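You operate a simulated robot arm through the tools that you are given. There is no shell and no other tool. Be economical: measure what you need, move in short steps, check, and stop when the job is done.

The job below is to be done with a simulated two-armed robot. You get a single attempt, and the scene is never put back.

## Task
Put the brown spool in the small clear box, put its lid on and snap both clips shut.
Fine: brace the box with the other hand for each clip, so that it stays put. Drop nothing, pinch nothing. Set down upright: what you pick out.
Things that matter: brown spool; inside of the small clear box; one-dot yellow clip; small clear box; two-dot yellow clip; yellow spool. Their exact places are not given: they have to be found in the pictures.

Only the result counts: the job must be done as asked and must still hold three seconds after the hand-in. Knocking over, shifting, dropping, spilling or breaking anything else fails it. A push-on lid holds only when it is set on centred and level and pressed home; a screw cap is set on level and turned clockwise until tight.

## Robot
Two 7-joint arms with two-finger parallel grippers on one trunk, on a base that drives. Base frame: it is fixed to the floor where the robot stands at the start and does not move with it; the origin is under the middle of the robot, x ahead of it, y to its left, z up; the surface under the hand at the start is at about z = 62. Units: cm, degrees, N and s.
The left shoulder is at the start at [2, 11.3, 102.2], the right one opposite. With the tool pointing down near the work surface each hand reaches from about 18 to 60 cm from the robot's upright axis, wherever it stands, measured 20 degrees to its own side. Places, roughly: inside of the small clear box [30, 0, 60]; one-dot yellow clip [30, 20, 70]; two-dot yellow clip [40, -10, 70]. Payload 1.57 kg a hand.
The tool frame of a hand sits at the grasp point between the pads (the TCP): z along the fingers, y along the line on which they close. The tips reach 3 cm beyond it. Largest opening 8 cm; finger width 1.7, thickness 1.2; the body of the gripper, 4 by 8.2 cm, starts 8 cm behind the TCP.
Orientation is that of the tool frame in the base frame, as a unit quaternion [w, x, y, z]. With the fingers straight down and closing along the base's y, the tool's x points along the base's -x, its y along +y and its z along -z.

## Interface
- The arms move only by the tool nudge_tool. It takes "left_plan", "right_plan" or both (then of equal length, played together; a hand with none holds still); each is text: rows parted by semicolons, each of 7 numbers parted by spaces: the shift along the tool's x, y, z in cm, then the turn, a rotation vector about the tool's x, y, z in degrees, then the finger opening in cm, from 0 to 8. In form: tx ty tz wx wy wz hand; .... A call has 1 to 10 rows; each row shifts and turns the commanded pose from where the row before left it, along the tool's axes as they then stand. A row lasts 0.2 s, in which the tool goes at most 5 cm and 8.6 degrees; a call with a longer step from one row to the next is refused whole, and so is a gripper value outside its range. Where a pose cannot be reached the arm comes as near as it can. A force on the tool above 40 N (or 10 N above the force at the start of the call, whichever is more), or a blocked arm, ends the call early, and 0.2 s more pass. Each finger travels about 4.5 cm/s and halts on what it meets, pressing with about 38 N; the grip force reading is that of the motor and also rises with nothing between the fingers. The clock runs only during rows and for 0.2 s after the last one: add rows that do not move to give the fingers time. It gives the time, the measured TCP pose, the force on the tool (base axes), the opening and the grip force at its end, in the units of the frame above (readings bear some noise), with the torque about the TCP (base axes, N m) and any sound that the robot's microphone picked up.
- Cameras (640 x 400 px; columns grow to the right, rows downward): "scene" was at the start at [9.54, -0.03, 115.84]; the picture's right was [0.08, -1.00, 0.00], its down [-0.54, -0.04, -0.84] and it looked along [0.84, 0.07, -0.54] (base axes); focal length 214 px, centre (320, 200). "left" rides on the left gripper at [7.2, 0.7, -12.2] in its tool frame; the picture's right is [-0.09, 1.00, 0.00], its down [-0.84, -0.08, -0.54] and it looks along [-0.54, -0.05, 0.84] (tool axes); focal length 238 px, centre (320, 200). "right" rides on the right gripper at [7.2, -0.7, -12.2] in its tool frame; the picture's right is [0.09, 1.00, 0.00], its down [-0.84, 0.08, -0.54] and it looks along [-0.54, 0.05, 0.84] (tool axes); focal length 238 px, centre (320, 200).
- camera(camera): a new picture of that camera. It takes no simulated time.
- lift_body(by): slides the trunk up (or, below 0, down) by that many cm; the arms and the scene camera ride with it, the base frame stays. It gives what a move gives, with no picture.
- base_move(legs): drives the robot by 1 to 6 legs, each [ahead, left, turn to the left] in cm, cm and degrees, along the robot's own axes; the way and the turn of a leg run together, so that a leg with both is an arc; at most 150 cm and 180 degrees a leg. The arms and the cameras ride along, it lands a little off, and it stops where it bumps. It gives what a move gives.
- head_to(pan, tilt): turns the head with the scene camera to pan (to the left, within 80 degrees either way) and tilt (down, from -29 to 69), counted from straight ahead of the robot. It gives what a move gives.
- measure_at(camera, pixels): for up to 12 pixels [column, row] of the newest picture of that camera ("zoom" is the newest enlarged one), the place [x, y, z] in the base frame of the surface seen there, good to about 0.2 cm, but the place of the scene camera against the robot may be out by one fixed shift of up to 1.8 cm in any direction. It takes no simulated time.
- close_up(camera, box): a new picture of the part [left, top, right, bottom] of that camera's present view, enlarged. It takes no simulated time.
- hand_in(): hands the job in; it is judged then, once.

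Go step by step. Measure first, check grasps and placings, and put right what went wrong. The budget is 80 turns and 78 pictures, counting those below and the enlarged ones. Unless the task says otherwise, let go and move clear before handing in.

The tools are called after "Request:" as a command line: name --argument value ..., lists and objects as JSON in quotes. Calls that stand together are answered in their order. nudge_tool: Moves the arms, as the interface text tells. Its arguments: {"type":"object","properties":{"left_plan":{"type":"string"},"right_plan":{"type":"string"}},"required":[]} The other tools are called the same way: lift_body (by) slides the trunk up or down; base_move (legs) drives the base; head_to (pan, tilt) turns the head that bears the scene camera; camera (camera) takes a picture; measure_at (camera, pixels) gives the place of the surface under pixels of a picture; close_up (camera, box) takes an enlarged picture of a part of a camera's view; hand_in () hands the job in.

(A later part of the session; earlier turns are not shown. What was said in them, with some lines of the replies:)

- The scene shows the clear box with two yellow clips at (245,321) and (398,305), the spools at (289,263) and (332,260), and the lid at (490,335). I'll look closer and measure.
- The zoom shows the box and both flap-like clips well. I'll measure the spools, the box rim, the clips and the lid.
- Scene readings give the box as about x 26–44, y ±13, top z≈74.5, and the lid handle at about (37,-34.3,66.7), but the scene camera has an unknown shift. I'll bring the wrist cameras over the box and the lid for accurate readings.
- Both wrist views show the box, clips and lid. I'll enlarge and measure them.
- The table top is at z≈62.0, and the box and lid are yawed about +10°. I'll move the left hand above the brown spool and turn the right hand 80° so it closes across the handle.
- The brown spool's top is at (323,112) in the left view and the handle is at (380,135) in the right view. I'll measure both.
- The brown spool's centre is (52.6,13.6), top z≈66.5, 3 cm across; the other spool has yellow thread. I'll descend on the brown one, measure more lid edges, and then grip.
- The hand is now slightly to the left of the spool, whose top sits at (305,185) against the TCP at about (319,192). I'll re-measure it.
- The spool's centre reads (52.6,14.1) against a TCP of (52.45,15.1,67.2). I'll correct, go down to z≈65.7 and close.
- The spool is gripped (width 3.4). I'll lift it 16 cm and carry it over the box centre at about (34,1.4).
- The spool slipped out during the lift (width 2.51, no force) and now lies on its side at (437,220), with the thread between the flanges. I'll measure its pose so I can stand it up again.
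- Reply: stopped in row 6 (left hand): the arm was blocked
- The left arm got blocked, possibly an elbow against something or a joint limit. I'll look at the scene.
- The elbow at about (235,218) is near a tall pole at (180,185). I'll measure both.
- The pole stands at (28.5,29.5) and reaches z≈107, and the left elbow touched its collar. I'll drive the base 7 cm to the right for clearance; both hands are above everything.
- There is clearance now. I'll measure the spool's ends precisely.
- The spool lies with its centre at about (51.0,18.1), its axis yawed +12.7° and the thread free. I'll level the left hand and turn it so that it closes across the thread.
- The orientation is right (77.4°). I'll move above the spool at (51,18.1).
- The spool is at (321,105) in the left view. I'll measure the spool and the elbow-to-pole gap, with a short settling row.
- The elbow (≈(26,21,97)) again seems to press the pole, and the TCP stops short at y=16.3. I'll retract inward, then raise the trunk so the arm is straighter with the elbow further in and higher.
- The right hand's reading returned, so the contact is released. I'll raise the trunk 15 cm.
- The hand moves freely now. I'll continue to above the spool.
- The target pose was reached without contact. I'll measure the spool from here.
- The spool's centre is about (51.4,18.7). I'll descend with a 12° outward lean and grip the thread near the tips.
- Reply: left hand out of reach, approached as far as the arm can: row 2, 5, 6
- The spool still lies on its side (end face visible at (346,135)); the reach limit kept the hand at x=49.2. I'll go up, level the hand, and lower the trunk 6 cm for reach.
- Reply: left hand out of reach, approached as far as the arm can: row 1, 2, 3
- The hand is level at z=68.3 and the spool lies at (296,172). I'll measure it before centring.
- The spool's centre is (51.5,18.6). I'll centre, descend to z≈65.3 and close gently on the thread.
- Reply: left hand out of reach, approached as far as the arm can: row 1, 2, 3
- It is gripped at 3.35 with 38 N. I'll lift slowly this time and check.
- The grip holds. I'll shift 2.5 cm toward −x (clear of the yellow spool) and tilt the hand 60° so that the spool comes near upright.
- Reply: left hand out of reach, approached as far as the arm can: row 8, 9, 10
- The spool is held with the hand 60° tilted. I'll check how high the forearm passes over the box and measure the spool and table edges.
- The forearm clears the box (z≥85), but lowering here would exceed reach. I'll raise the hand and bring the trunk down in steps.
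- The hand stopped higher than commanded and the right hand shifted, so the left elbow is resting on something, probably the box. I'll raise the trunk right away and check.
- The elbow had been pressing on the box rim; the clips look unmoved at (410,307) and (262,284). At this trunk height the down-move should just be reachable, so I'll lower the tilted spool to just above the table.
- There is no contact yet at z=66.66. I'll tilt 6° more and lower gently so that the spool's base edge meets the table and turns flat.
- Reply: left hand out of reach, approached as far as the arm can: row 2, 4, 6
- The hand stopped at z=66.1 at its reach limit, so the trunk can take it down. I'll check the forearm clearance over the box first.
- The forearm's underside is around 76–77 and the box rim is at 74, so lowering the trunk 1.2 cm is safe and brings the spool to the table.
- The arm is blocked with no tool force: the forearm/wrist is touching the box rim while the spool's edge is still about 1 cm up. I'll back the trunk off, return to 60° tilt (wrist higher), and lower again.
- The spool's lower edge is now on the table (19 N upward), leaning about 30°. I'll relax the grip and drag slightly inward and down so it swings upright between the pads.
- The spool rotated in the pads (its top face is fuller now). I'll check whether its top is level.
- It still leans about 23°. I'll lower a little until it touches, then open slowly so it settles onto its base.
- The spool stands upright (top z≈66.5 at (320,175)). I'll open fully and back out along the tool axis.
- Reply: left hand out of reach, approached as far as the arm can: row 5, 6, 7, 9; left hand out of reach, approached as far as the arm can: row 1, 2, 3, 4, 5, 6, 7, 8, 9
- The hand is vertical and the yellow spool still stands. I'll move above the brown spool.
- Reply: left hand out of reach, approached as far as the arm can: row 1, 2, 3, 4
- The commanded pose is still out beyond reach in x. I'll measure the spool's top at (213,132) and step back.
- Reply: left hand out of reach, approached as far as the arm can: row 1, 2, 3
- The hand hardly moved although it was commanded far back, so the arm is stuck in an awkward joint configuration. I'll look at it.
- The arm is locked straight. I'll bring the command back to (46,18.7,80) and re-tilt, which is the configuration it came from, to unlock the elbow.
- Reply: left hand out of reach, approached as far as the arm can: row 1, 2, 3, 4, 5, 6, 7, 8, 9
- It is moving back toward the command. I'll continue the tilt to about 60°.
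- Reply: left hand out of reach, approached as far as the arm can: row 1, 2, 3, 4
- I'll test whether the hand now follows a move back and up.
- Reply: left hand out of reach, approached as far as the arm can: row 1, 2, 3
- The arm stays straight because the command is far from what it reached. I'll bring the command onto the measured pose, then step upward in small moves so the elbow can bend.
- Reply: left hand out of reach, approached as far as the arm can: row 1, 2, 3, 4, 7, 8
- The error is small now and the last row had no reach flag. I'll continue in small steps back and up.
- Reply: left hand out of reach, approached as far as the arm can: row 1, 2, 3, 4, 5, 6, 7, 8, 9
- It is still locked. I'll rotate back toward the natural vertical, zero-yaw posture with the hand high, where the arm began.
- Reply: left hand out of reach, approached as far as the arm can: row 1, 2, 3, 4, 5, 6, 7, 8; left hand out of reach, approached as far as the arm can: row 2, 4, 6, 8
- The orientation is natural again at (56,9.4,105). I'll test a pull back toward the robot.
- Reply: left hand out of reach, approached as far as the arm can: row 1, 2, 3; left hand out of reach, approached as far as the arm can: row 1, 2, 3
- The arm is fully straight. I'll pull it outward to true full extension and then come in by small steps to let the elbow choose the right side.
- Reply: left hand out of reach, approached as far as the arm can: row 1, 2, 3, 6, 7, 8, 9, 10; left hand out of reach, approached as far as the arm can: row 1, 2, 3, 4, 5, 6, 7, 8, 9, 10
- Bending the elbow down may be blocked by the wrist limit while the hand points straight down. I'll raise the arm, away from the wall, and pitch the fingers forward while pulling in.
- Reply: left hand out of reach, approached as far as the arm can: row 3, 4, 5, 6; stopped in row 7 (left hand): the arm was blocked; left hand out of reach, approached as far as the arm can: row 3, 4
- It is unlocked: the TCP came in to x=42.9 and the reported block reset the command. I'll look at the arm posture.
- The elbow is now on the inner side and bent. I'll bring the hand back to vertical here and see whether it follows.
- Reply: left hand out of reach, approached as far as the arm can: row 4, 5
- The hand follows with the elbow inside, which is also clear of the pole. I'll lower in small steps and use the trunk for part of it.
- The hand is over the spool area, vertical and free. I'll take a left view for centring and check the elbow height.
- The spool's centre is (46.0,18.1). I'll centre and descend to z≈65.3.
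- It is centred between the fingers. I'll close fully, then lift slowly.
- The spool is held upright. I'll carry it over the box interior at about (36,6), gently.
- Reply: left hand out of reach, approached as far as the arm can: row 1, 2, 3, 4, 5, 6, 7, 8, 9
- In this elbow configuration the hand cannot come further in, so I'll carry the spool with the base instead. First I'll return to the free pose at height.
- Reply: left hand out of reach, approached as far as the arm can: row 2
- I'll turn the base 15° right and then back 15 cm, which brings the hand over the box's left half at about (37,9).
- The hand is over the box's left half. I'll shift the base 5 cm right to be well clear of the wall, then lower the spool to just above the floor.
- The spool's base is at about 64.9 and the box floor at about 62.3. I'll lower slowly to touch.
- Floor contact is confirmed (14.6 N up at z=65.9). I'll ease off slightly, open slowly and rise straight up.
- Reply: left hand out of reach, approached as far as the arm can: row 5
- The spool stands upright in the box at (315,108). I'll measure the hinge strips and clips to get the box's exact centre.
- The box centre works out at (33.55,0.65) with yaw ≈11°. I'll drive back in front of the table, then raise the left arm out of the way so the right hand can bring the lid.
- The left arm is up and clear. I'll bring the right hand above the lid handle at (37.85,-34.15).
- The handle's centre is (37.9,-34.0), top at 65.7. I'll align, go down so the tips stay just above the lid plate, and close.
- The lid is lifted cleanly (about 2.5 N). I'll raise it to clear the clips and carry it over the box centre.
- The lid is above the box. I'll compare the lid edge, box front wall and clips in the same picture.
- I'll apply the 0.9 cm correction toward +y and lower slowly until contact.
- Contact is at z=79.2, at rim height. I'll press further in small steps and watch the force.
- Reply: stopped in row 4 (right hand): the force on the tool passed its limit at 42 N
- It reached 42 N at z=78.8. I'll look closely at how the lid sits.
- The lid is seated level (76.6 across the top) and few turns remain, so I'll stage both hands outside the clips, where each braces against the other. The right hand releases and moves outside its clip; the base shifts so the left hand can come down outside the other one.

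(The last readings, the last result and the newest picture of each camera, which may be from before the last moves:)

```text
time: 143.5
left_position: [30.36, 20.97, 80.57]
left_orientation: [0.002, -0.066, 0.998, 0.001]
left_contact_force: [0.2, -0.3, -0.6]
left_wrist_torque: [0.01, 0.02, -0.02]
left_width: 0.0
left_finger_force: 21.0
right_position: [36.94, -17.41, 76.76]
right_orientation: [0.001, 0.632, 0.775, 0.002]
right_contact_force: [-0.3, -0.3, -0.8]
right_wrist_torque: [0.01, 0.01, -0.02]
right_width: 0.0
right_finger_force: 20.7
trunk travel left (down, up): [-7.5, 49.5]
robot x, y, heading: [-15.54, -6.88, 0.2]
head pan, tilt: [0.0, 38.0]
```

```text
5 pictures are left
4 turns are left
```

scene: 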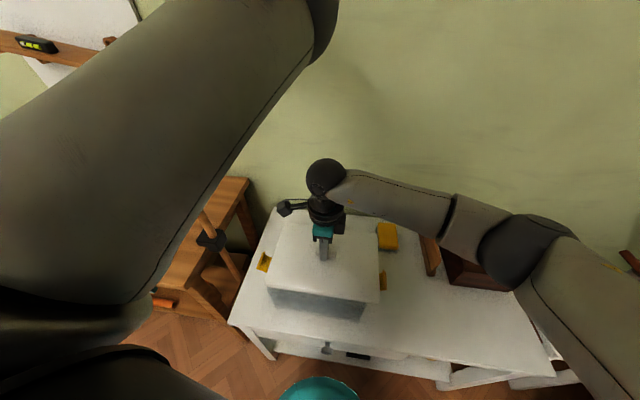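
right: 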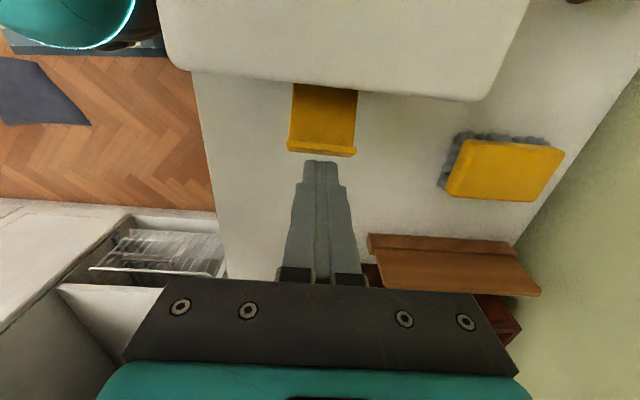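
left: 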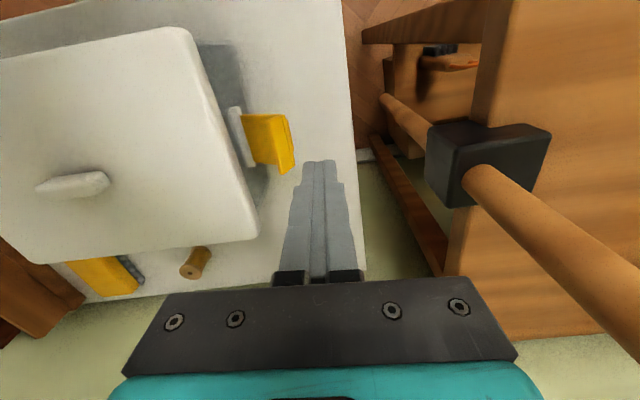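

Both hands are well staged: the right fingertips face the clip at (322,125), and the left are outside theirs at (281,142). I'll lower the tips below the lips and squeeze both clips inward together, so each hand braces the box for the other.

Request:
nudge_tool --left_plan "0 0 1.8 0 0 0 0;0 0 1.8 0 0 0 0;0 0 1.6 0 0 0 0;0 -0.5 0 0 0 0 0;0 -0.4 0 0 0 0 0;0 0 0 0 0 0 0" --right_plan "-0.5 0 0 0 0 0 0;-0.1 0 0.6 0 0 0 0;0 0 0.6 0 0 0 0;0 0 0.6 0 0 0 0;0.1 0 0 0 0 0 0;0 0 0 0 0 0 0"

Request:
nudge_tool --left_plan "0 -0.45 0 0 0 0 0;0 -0.45 0 0 0 0 0;0 -0.45 0 0 0 0 0;0 -0.45 0 0 0 0 0;0 -0.45 0 0 0 0 0;0 -0.45 0 0 0 0 0;0 -0.45 0 0 0 0 0;0 -0.45 0 0 0 0 0;0 -0.45 0 0 0 0 0;0 -0.45 0 0 0 0 0" --right_plan "0.42 0 0 0 0 0 0;0.42 0 0 0 0 0 0;0.42 0 0 0 0 0 0;0.42 0 0 0 0 0 0;0.42 0 0 0 0 0 0;0.42 0 0 0 0 0 0;0.42 0 0 0 0 0 0;0.42 0 0 0 0 0 0;0.42 0 0 0 0 0 0;0.42 0 0 0 0 0 0"

Request:
nudge_tool --left_plan "0 -0.25 0 0 0 0 0;0 -0.25 0 0 0 0 0;0 -0.25 0 0 0 0 0;0 -0.25 0 0 0 0 0;0 -0.25 0 0 0 0 0;0 0 0 0 0 0 0" --right_plan "0.25 0 0 0 0 0 0;0.25 0 0 0 0 0 0;0.25 0 0 0 0 0 0;0.25 0 0 0 0 0 0;0.25 0 0 0 0 0 0;0 0 0 0 0 0 0"

Request:
camera --camera "left"

Request:
camera --camera "right"

```text
time: 144.9
left_position: [30.42, 19.79, 75.33]
left_orientation: [0.001, -0.065, 0.998, 0.002]
left_contact_force: [0.7, 0.4, -0.2]
left_wrist_torque: [0.03, 0.0, 0.03]
left_width: 0.0
left_finger_force: 20.8
right_position: [37.04, -17.95, 75.1]
right_orientation: [0.0, 0.633, 0.775, 0.001]
right_contact_force: [0.3, -1.8, 1.0]
right_wrist_torque: [-0.07, -0.01, -0.02]
right_width: 0.0
right_finger_force: 21.1
trunk travel left (down, up): [-7.5, 49.5]
robot x, y, heading: [-16.09, -6.72, 0.1]
head pan, tilt: [0.0, 38.0]
```

```text
time: 146.0
left_position: [30.81, 19.07, 75.63]
left_orientation: [0.006, -0.075, 0.997, 0.015]
left_contact_force: [0.0, 5.3, 3.0]
left_wrist_torque: [0.14, 0.0, 0.03]
left_width: 0.0
left_finger_force: 21.0
right_position: [37.01, -17.02, 75.08]
right_orientation: [0.008, 0.637, 0.771, -0.001]
right_contact_force: [1.0, -5.1, 2.3]
right_wrist_torque: [-0.1, -0.03, -0.01]
right_width: 0.0
right_finger_force: 21.2
trunk travel left (down, up): [-7.5, 49.5]
robot x, y, heading: [-16.1, -7.1, 0.2]
head pan, tilt: [0.0, 38.0]
stopped in row 5 (left hand): the force on the tool passed its limit at 42 N (the readings are from after the stop); the commanded pose is now the measured one
```

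```text
time: 147.0
left_position: [30.9, 18.83, 75.93]
left_orientation: [0.012, -0.081, 0.996, 0.024]
left_contact_force: [-0.1, 5.9, 2.7]
left_wrist_torque: [0.12, 0.04, 0.01]
left_width: 0.01
left_finger_force: 20.9
right_position: [37.25, -16.99, 75.43]
right_orientation: [0.015, 0.64, 0.768, -0.005]
right_contact_force: [0.3, -3.9, 3.2]
right_wrist_torque: [-0.12, -0.02, -0.04]
right_width: 0.0
right_finger_force: 20.9
trunk travel left (down, up): [-7.5, 49.5]
robot x, y, heading: [-15.91, -7.33, 0.2]
head pan, tilt: [0.0, 38.0]
stopped in row 5 (left hand): the force on the tool passed its limit at 41 N (the readings are from after the stop); the commanded pose is now the measured one
```

```text
4 pictures are left
```

left: 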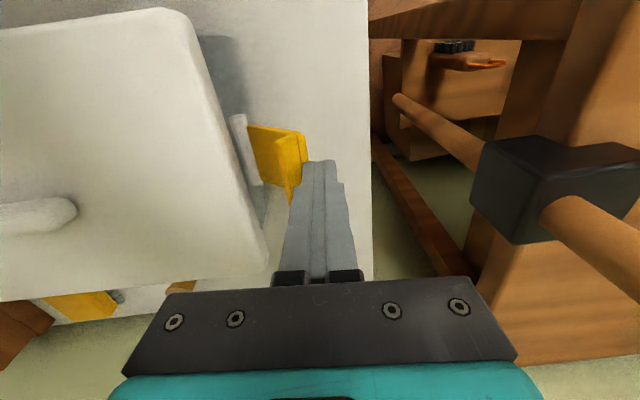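

```text
3 pictures are left
3 turns are left
```

right: 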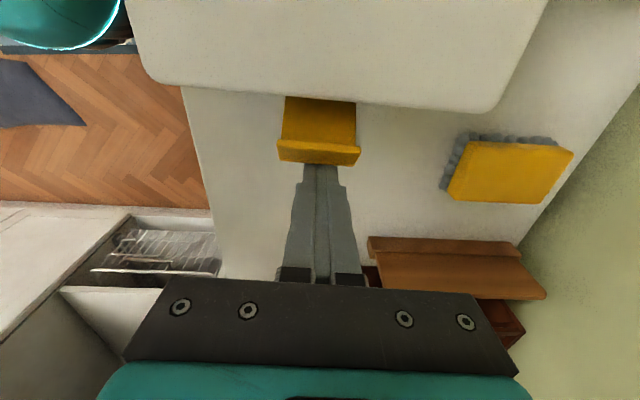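

The clip plates are nearly flat with upright lips, so a purely horizontal push jammed at 42 N through friction. I'll follow the hinge arc (inward and up together), right clip first with the left hand bracing, then the left clip with the right hand bracing.

Request:
nudge_tool --right_plan "0.35 0 -0.4 0 0 0 0;0.4 0 -0.4 0 0 0 0;0.4 0 -0.4 0 0 0 0;0.5 0 -0.3 0 0 0 0;0.5 0 -0.3 0 0 0 0;0.5 0 -0.2 0 0 0 0;0.5 0 -0.1 0 0 0 0;0.5 0 0 0 0 0 0;0.5 0 0 0 0 0 0;0.4 0 0 0 0 0 0"

Request:
nudge_tool --right_plan "0.4 0 -0.15 0 0 0 0;0.4 0 -0.1 0 0 0 0;0.3 0 0 0 0 0 0;0.3 0 0 0 0 0 0;0.3 0 0 0 0 0 0;0 0 0 0 0 0 0"

Request:
nudge_tool --left_plan "0 -0.35 -0.4 0 0 0 0;0 -0.4 -0.4 0 0 0 0;0 -0.4 -0.4 0 0 0 0;0 -0.5 -0.3 0 0 0 0;0 -0.5 -0.3 0 0 0 0;0 -0.5 -0.2 0 0 0 0;0 -0.5 -0.1 0 0 0 0;0 -0.5 0 0 0 0 0;0 -0.5 0 0 0 0 0;0 -0.4 0 0 0 0 0"

Request:
nudge_tool --left_plan "0 -0.4 -0.15 0 0 0 0;0 -0.4 -0.1 0 0 0 0;0 -0.3 0 0 0 0 0;0 -0.3 0 0 0 0 0;0 -0.3 0 0 0 0 0;0 0 0 0 0 0 0"

Request:
camera --camera "left"

Request:
camera --camera "right"

```text
time: 149.2
left_position: [30.73, 18.85, 76.2]
left_orientation: [0.014, -0.082, 0.996, 0.026]
left_contact_force: [-2.7, 22.0, 18.1]
left_wrist_torque: [0.53, 0.07, -0.01]
left_width: 0.0
left_finger_force: 21.5
right_position: [36.39, -13.08, 77.51]
right_orientation: [0.021, 0.644, 0.765, -0.008]
right_contact_force: [6.8, -33.0, 7.8]
right_wrist_torque: [-0.68, 0.05, 0.06]
right_width: 0.02
right_finger_force: 21.7
trunk travel left (down, up): [-7.5, 49.5]
robot x, y, heading: [-15.81, -7.11, 0.2]
head pan, tilt: [0.0, 38.0]
```

```text
time: 149.9
left_position: [30.91, 19.4, 76.2]
left_orientation: [0.015, -0.085, 0.996, 0.031]
left_contact_force: [-0.1, 5.9, 3.5]
left_wrist_torque: [0.12, 0.0, 0.02]
left_width: 0.0
left_finger_force: 21.2
right_position: [36.61, -12.79, 77.57]
right_orientation: [0.025, 0.647, 0.762, -0.012]
right_contact_force: [1.7, -6.2, -1.1]
right_wrist_torque: [-0.15, 0.02, 0.0]
right_width: 0.0
right_finger_force: 21.4
trunk travel left (down, up): [-7.5, 49.5]
robot x, y, heading: [-16.12, -6.98, 0.4]
head pan, tilt: [0.0, 38.0]
stopped in row 3 (right hand): the force on the tool passed its limit at 45 N (the readings are from after the stop); the commanded pose is now the measured one
```

```text
time: 152.1
left_position: [31.58, 14.63, 78.13]
left_orientation: [0.015, -0.085, 0.996, 0.031]
left_contact_force: [-1.3, 11.2, 21.7]
left_wrist_torque: [0.27, 0.18, -0.03]
left_width: 0.0
left_finger_force: 21.3
right_position: [36.5, -12.68, 77.81]
right_orientation: [0.024, 0.646, 0.762, -0.012]
right_contact_force: [1.5, -10.9, -3.0]
right_wrist_torque: [-0.28, 0.04, 0.01]
right_width: 0.0
right_finger_force: 21.3
trunk travel left (down, up): [-7.5, 49.5]
robot x, y, heading: [-15.94, -7.08, 0.4]
head pan, tilt: [0.0, 38.0]
```

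```text
time: 153.5
left_position: [31.97, 12.93, 78.01]
left_orientation: [0.014, -0.084, 0.996, 0.027]
left_contact_force: [-3.6, 1.1, 8.9]
left_wrist_torque: [0.07, 0.13, 0.0]
left_width: 0.0
left_finger_force: 21.7
right_position: [36.5, -12.43, 77.64]
right_orientation: [0.023, 0.645, 0.764, -0.01]
right_contact_force: [0.9, -2.4, 0.4]
right_wrist_torque: [-0.07, -0.02, 0.0]
right_width: 0.0
right_finger_force: 21.6
trunk travel left (down, up): [-7.5, 49.5]
robot x, y, heading: [-16.13, -7.29, 0.2]
head pan, tilt: [0.0, 38.0]
```

```text
2 pictures are left
```

left: 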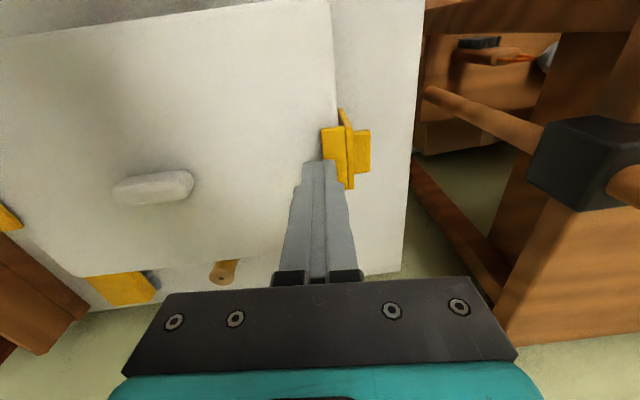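

```text
1 pictures are left
2 turns are left
```

right: 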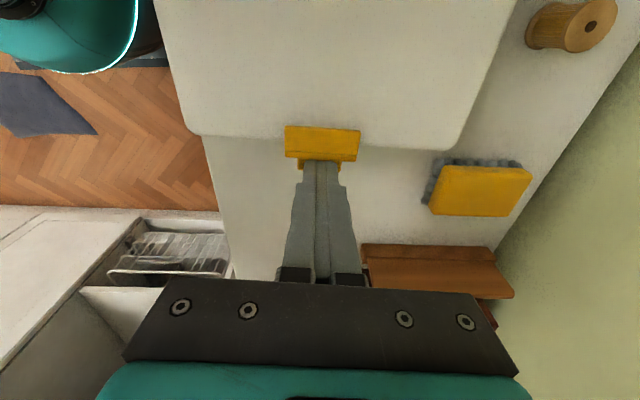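

The right lip now lies over the lid edge, and the left finger has slid on top of its clip. I'll push each plate fully in from outside and press each lip down from above, with the other hand resting on the box as the brace, then retract both.

Request:
nudge_tool --right_plan "-0.7 0 0 0 0 0 0;-0.9 0 0 0 0 0 0;-0.9 0 0 0 0 0 0;0 0 0.9 0 0 0 0;0 0 0.9 0 0 0 0;0 0 0.7 0 0 0 0;0 0 0 0 0 0 0"

Request:
nudge_tool --right_plan "0.5 0 0 0 0 0 0;0.5 0 0 0 0 0 0;0.4 0 0 0 0 0 0;0.3 0 0 0 0 0 0;0.3 0 0 0 0 0 0;0.3 0 0 0 0 0 0;0.3 0 0 0 0 0 0;0.3 0 0 0 0 0 0;0 0 0 0 0 0 0"

Request:
nudge_tool --right_plan "-0.9 0 0 0 0 0 0;-0.9 0 0 0 0 0 0;0 0 -2 0 0 0 0;0 0 -2 0 0 0 0;0 0 -1.5 0 0 0 0;1 0 0 0 0 0 0;1 0 0 0 0 0 0;1 0 0 0 0 0 0;0.8 0 0 0 0 0 0;0 0 0 0 0 0 0"

Request:
nudge_tool --right_plan "0 0 0.5 0 0 0 0;0 0 0.5 0 0 0 0;0 0 0.4 0 0 0 0;0 0 0.3 0 0 0 0;0 0 0.3 0 0 0 0;0 0 0.3 0 0 0 0;0 0 0.3 0 0 0 0;0 0 0.3 0 0 0 0;0 0 0 0 0 0 0"

Request:
nudge_tool --left_plan "0 0 -1.5 0 0 0 0;0 0 -1.5 0 0 0 0;0 1.5 0 0 0 0 0;0 1.6 0 0 0 0 0;0 1.6 0 0 0 0 0;0 1.5 0 0 0 0 0;0 0 1.7 0 0 0 0;0 0 1.7 0 0 0 0;0 0 1.7 0 0 0 0;0 0 0 0 0 0 0"

Request:
nudge_tool --left_plan "0 -0.6 0 0 0 0 0;0 -0.6 0 0 0 0 0;0 -0.6 -0.1 0 0 0 0;0 -0.5 -0.1 0 0 0 0;0 -0.5 -0.1 0 0 0 0;0 -0.5 -0.1 0 0 0 0;0 -0.4 0 0 0 0 0;0 -0.4 0 0 0 0 0;0 -0.4 0 0 0 0 0;0 -0.4 0 0 0 0 0"

Request:
nudge_tool --left_plan "0 0.8 0 0 0 0 0;0 0.8 0 0 0 0 0;0 0 -2 0 0 0 0;0 0 -2 0 0 0 0;0 -0.9 -0.5 0 0 0 0;0 -0.9 0 0 0 0 0;0 -0.9 0 0 0 0 0;0 -0.6 0 0 0 0 0;0 0 0.6 0 0 0 0;0 0 0.6 0 0 0 0"

Request:
nudge_tool --left_plan "0 0 0.5 0 0 0 0;0 0 0.4 0 0 0 0;0 0 0.4 0 0 0 0;0 0 0.3 0 0 0 0;0 0 0.3 0 0 0 0;0 0 0.3 0 0 0 0;0 0 0.3 0 0 0 0;0 0 0 0 0 0 0"

Request:
nudge_tool --left_plan "0 0 -1.5 0 0 0 0;0 0 -2.5 0 0 0 0;0 0 -2.5 0 0 0 0;0 0.3 -2 0 0 0 0;0 0 0 0 0 0 0" --right_plan "0 0 -1.5 0 0 0 0;0 0 -2.5 0 0 0 0;0 0 -2.5 0 0 0 0;-0.5 0 -2.5 0 0 0 0;0 0 0 0 0 0 0"

Request:
camera --camera "left"

```text
time: 155.1
left_position: [32.1, 13.04, 77.99]
left_orientation: [0.014, -0.084, 0.996, 0.029]
left_contact_force: [-0.2, -1.4, 4.0]
left_wrist_torque: [-0.04, 0.06, 0.05]
left_width: 0.0
left_finger_force: 21.3
right_position: [37.01, -15.27, 75.26]
right_orientation: [0.024, 0.646, 0.763, -0.011]
right_contact_force: [-0.2, -0.5, 0.1]
right_wrist_torque: [0.03, 0.0, -0.03]
right_width: 0.0
right_finger_force: 21.3
trunk travel left (down, up): [-7.5, 49.5]
robot x, y, heading: [-15.79, -7.52, 0.1]
head pan, tilt: [0.0, 38.0]
```

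```text
time: 157.1
left_position: [32.08, 12.95, 78.11]
left_orientation: [0.013, -0.085, 0.996, 0.03]
left_contact_force: [0.2, -0.4, -0.1]
left_wrist_torque: [-0.04, -0.01, 0.03]
left_width: 0.01
left_finger_force: 21.6
right_position: [36.4, -12.32, 75.03]
right_orientation: [0.024, 0.645, 0.763, -0.01]
right_contact_force: [0.8, -0.9, -0.1]
right_wrist_torque: [-0.01, -0.05, 0.0]
right_width: 0.0
right_finger_force: 21.3
trunk travel left (down, up): [-7.5, 49.5]
robot x, y, heading: [-16.01, -6.99, 0.3]
head pan, tilt: [0.0, 38.0]
```

```text
time: 159.3
left_position: [32.06, 12.98, 78.07]
left_orientation: [0.013, -0.085, 0.996, 0.029]
left_contact_force: [-0.3, 0.9, -0.1]
left_wrist_torque: [0.01, 0.02, -0.01]
left_width: 0.01
left_finger_force: 21.7
right_position: [36.04, -9.97, 80.41]
right_orientation: [0.023, 0.646, 0.763, -0.01]
right_contact_force: [0.4, 0.5, -0.5]
right_wrist_torque: [0.01, 0.0, 0.01]
right_width: 0.0
right_finger_force: 20.8
trunk travel left (down, up): [-7.5, 49.5]
robot x, y, heading: [-15.92, -7.17, 0.1]
head pan, tilt: [0.0, 38.0]
```

```text
time: 161.3
left_position: [31.96, 13.14, 78.24]
left_orientation: [0.015, -0.085, 0.996, 0.029]
left_contact_force: [0.0, 0.2, 0.5]
left_wrist_torque: [-0.01, 0.03, -0.03]
left_width: 0.0
left_finger_force: 21.5
right_position: [36.11, -10.06, 78.17]
right_orientation: [0.027, 0.646, 0.763, -0.006]
right_contact_force: [-6.1, -4.5, 37.6]
right_wrist_torque: [0.08, 0.34, 0.15]
right_width: 0.0
right_finger_force: 21.4
trunk travel left (down, up): [-7.5, 49.5]
robot x, y, heading: [-16.03, -6.82, 0.3]
head pan, tilt: [0.0, 38.0]
```

```text
time: 163.5
left_position: [32.2, 19.95, 75.96]
left_orientation: [0.015, -0.085, 0.996, 0.029]
left_contact_force: [0.5, 0.1, 0.7]
left_wrist_torque: [0.02, -0.01, 0.0]
left_width: 0.01
left_finger_force: 21.3
left hand out of reach, approached as far as the arm can: row 1, 2
right_position: [36.2, -10.02, 78.08]
right_orientation: [0.027, 0.646, 0.763, -0.006]
right_contact_force: [-6.9, -4.8, 38.5]
right_wrist_torque: [0.05, 0.37, 0.12]
right_width: 0.0
right_finger_force: 21.1
trunk travel left (down, up): [-7.5, 49.5]
robot x, y, heading: [-15.68, -7.22, 0.4]
head pan, tilt: [0.0, 38.0]
```

```text
time: 165.7
left_position: [32.93, 14.87, 75.86]
left_orientation: [0.012, -0.083, 0.996, 0.028]
left_contact_force: [-0.5, 4.3, 1.3]
left_wrist_torque: [0.02, 0.04, 0.02]
left_width: 0.0
left_finger_force: 21.0
right_position: [36.0, -10.01, 77.38]
right_orientation: [0.023, 0.644, 0.764, -0.011]
right_contact_force: [-0.5, -1.3, 3.4]
right_wrist_torque: [-0.04, 0.01, 0.02]
right_width: 0.01
right_finger_force: 21.4
trunk travel left (down, up): [-7.5, 49.5]
robot x, y, heading: [-15.79, -6.97, 0.1]
head pan, tilt: [0.0, 38.0]
```

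```text
time: 167.9
left_position: [33.22, 13.2, 79.02]
left_orientation: [0.013, -0.084, 0.996, 0.029]
left_contact_force: [-1.6, 0.4, -0.2]
left_wrist_torque: [0.02, -0.02, -0.03]
left_width: 0.0
left_finger_force: 21.3
right_position: [36.19, -10.22, 77.65]
right_orientation: [0.024, 0.645, 0.763, -0.011]
right_contact_force: [0.0, 0.2, 0.0]
right_wrist_torque: [-0.01, -0.01, 0.03]
right_width: 0.0
right_finger_force: 21.3
trunk travel left (down, up): [-7.5, 49.5]
robot x, y, heading: [-16.15, -7.17, 0.5]
head pan, tilt: [0.0, 38.0]
```

```text
time: 169.1
left_position: [33.38, 13.44, 78.25]
left_orientation: [0.021, -0.087, 0.996, 0.031]
left_contact_force: [-2.0, -0.1, 13.0]
left_wrist_torque: [-0.1, 0.09, -0.01]
left_width: 0.0
left_finger_force: 21.1
right_position: [36.07, -10.2, 77.6]
right_orientation: [0.025, 0.646, 0.763, -0.011]
right_contact_force: [-0.8, -0.5, -1.6]
right_wrist_torque: [-0.02, -0.02, 0.03]
right_width: 0.0
right_finger_force: 21.2
trunk travel left (down, up): [-7.5, 49.5]
robot x, y, heading: [-15.96, -6.95, 0.2]
head pan, tilt: [0.0, 38.0]
stopped in row 5 (left hand): the force on the tool passed its limit at 43 N (the readings are from after the stop); the commanded pose is now the measured one
```

```text
time: 170.3
left_position: [34.73, 14.05, 85.9]
left_orientation: [0.019, -0.085, 0.996, 0.031]
left_contact_force: [0.4, -0.5, -0.1]
left_wrist_torque: [0.0, -0.03, 0.03]
left_width: 0.01
left_finger_force: 21.1
left hand out of reach, approached as far as the arm can: row 2, 3, 4
right_position: [36.06, -10.28, 86.59]
right_orientation: [0.023, 0.645, 0.764, -0.011]
right_contact_force: [-0.4, -0.3, -0.2]
right_wrist_torque: [0.0, 0.01, 0.03]
right_width: 0.03
right_finger_force: 21.3
trunk travel left (down, up): [-7.5, 49.5]
robot x, y, heading: [-15.89, -7.35, 0.4]
head pan, tilt: [0.0, 38.0]
```

```text
0 pictures are left
1 turns are left
```

left: 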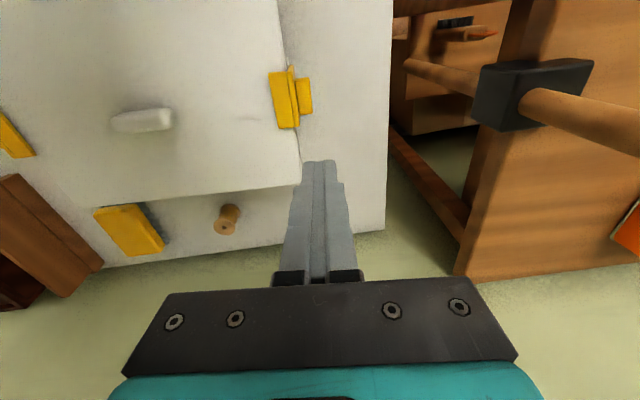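

In the last picture both yellow lips lie over the lid edge, at (285,100) and at (15,138) on the far left. The lid looks level and both hands are clear, so I'm handing in.

One line to close: the brown spool stands in the lidded box with both clips folded over and pressed, but I heard no snap on either clip, the spool slipped and toppled once on the table while being lifted, and my arm bumped the pole and the box rim along the way.

Request:
hand_in

```text
The job is handed in.
```

The brown spool is standing upright in the small clear box, with the lid on and level and both clips folded over its edge. I can't confirm that either clip snapped: I pressed both with about 40 N but heard no click.

- **Dropped once:** the spool slipped from the gripper on the first lift and fell on its side on the table. I stood it up again before putting it in the box.
- **Bumps:** the left arm pressed against the tall pole on the left and later against the box rim. From the pictures, neither appears to have moved.
- **Bracing:** the first push squeezed both clips at once. After that I worked one clip at a time, with the other hand resting on the box or the opposite clip. That hold was light at times.
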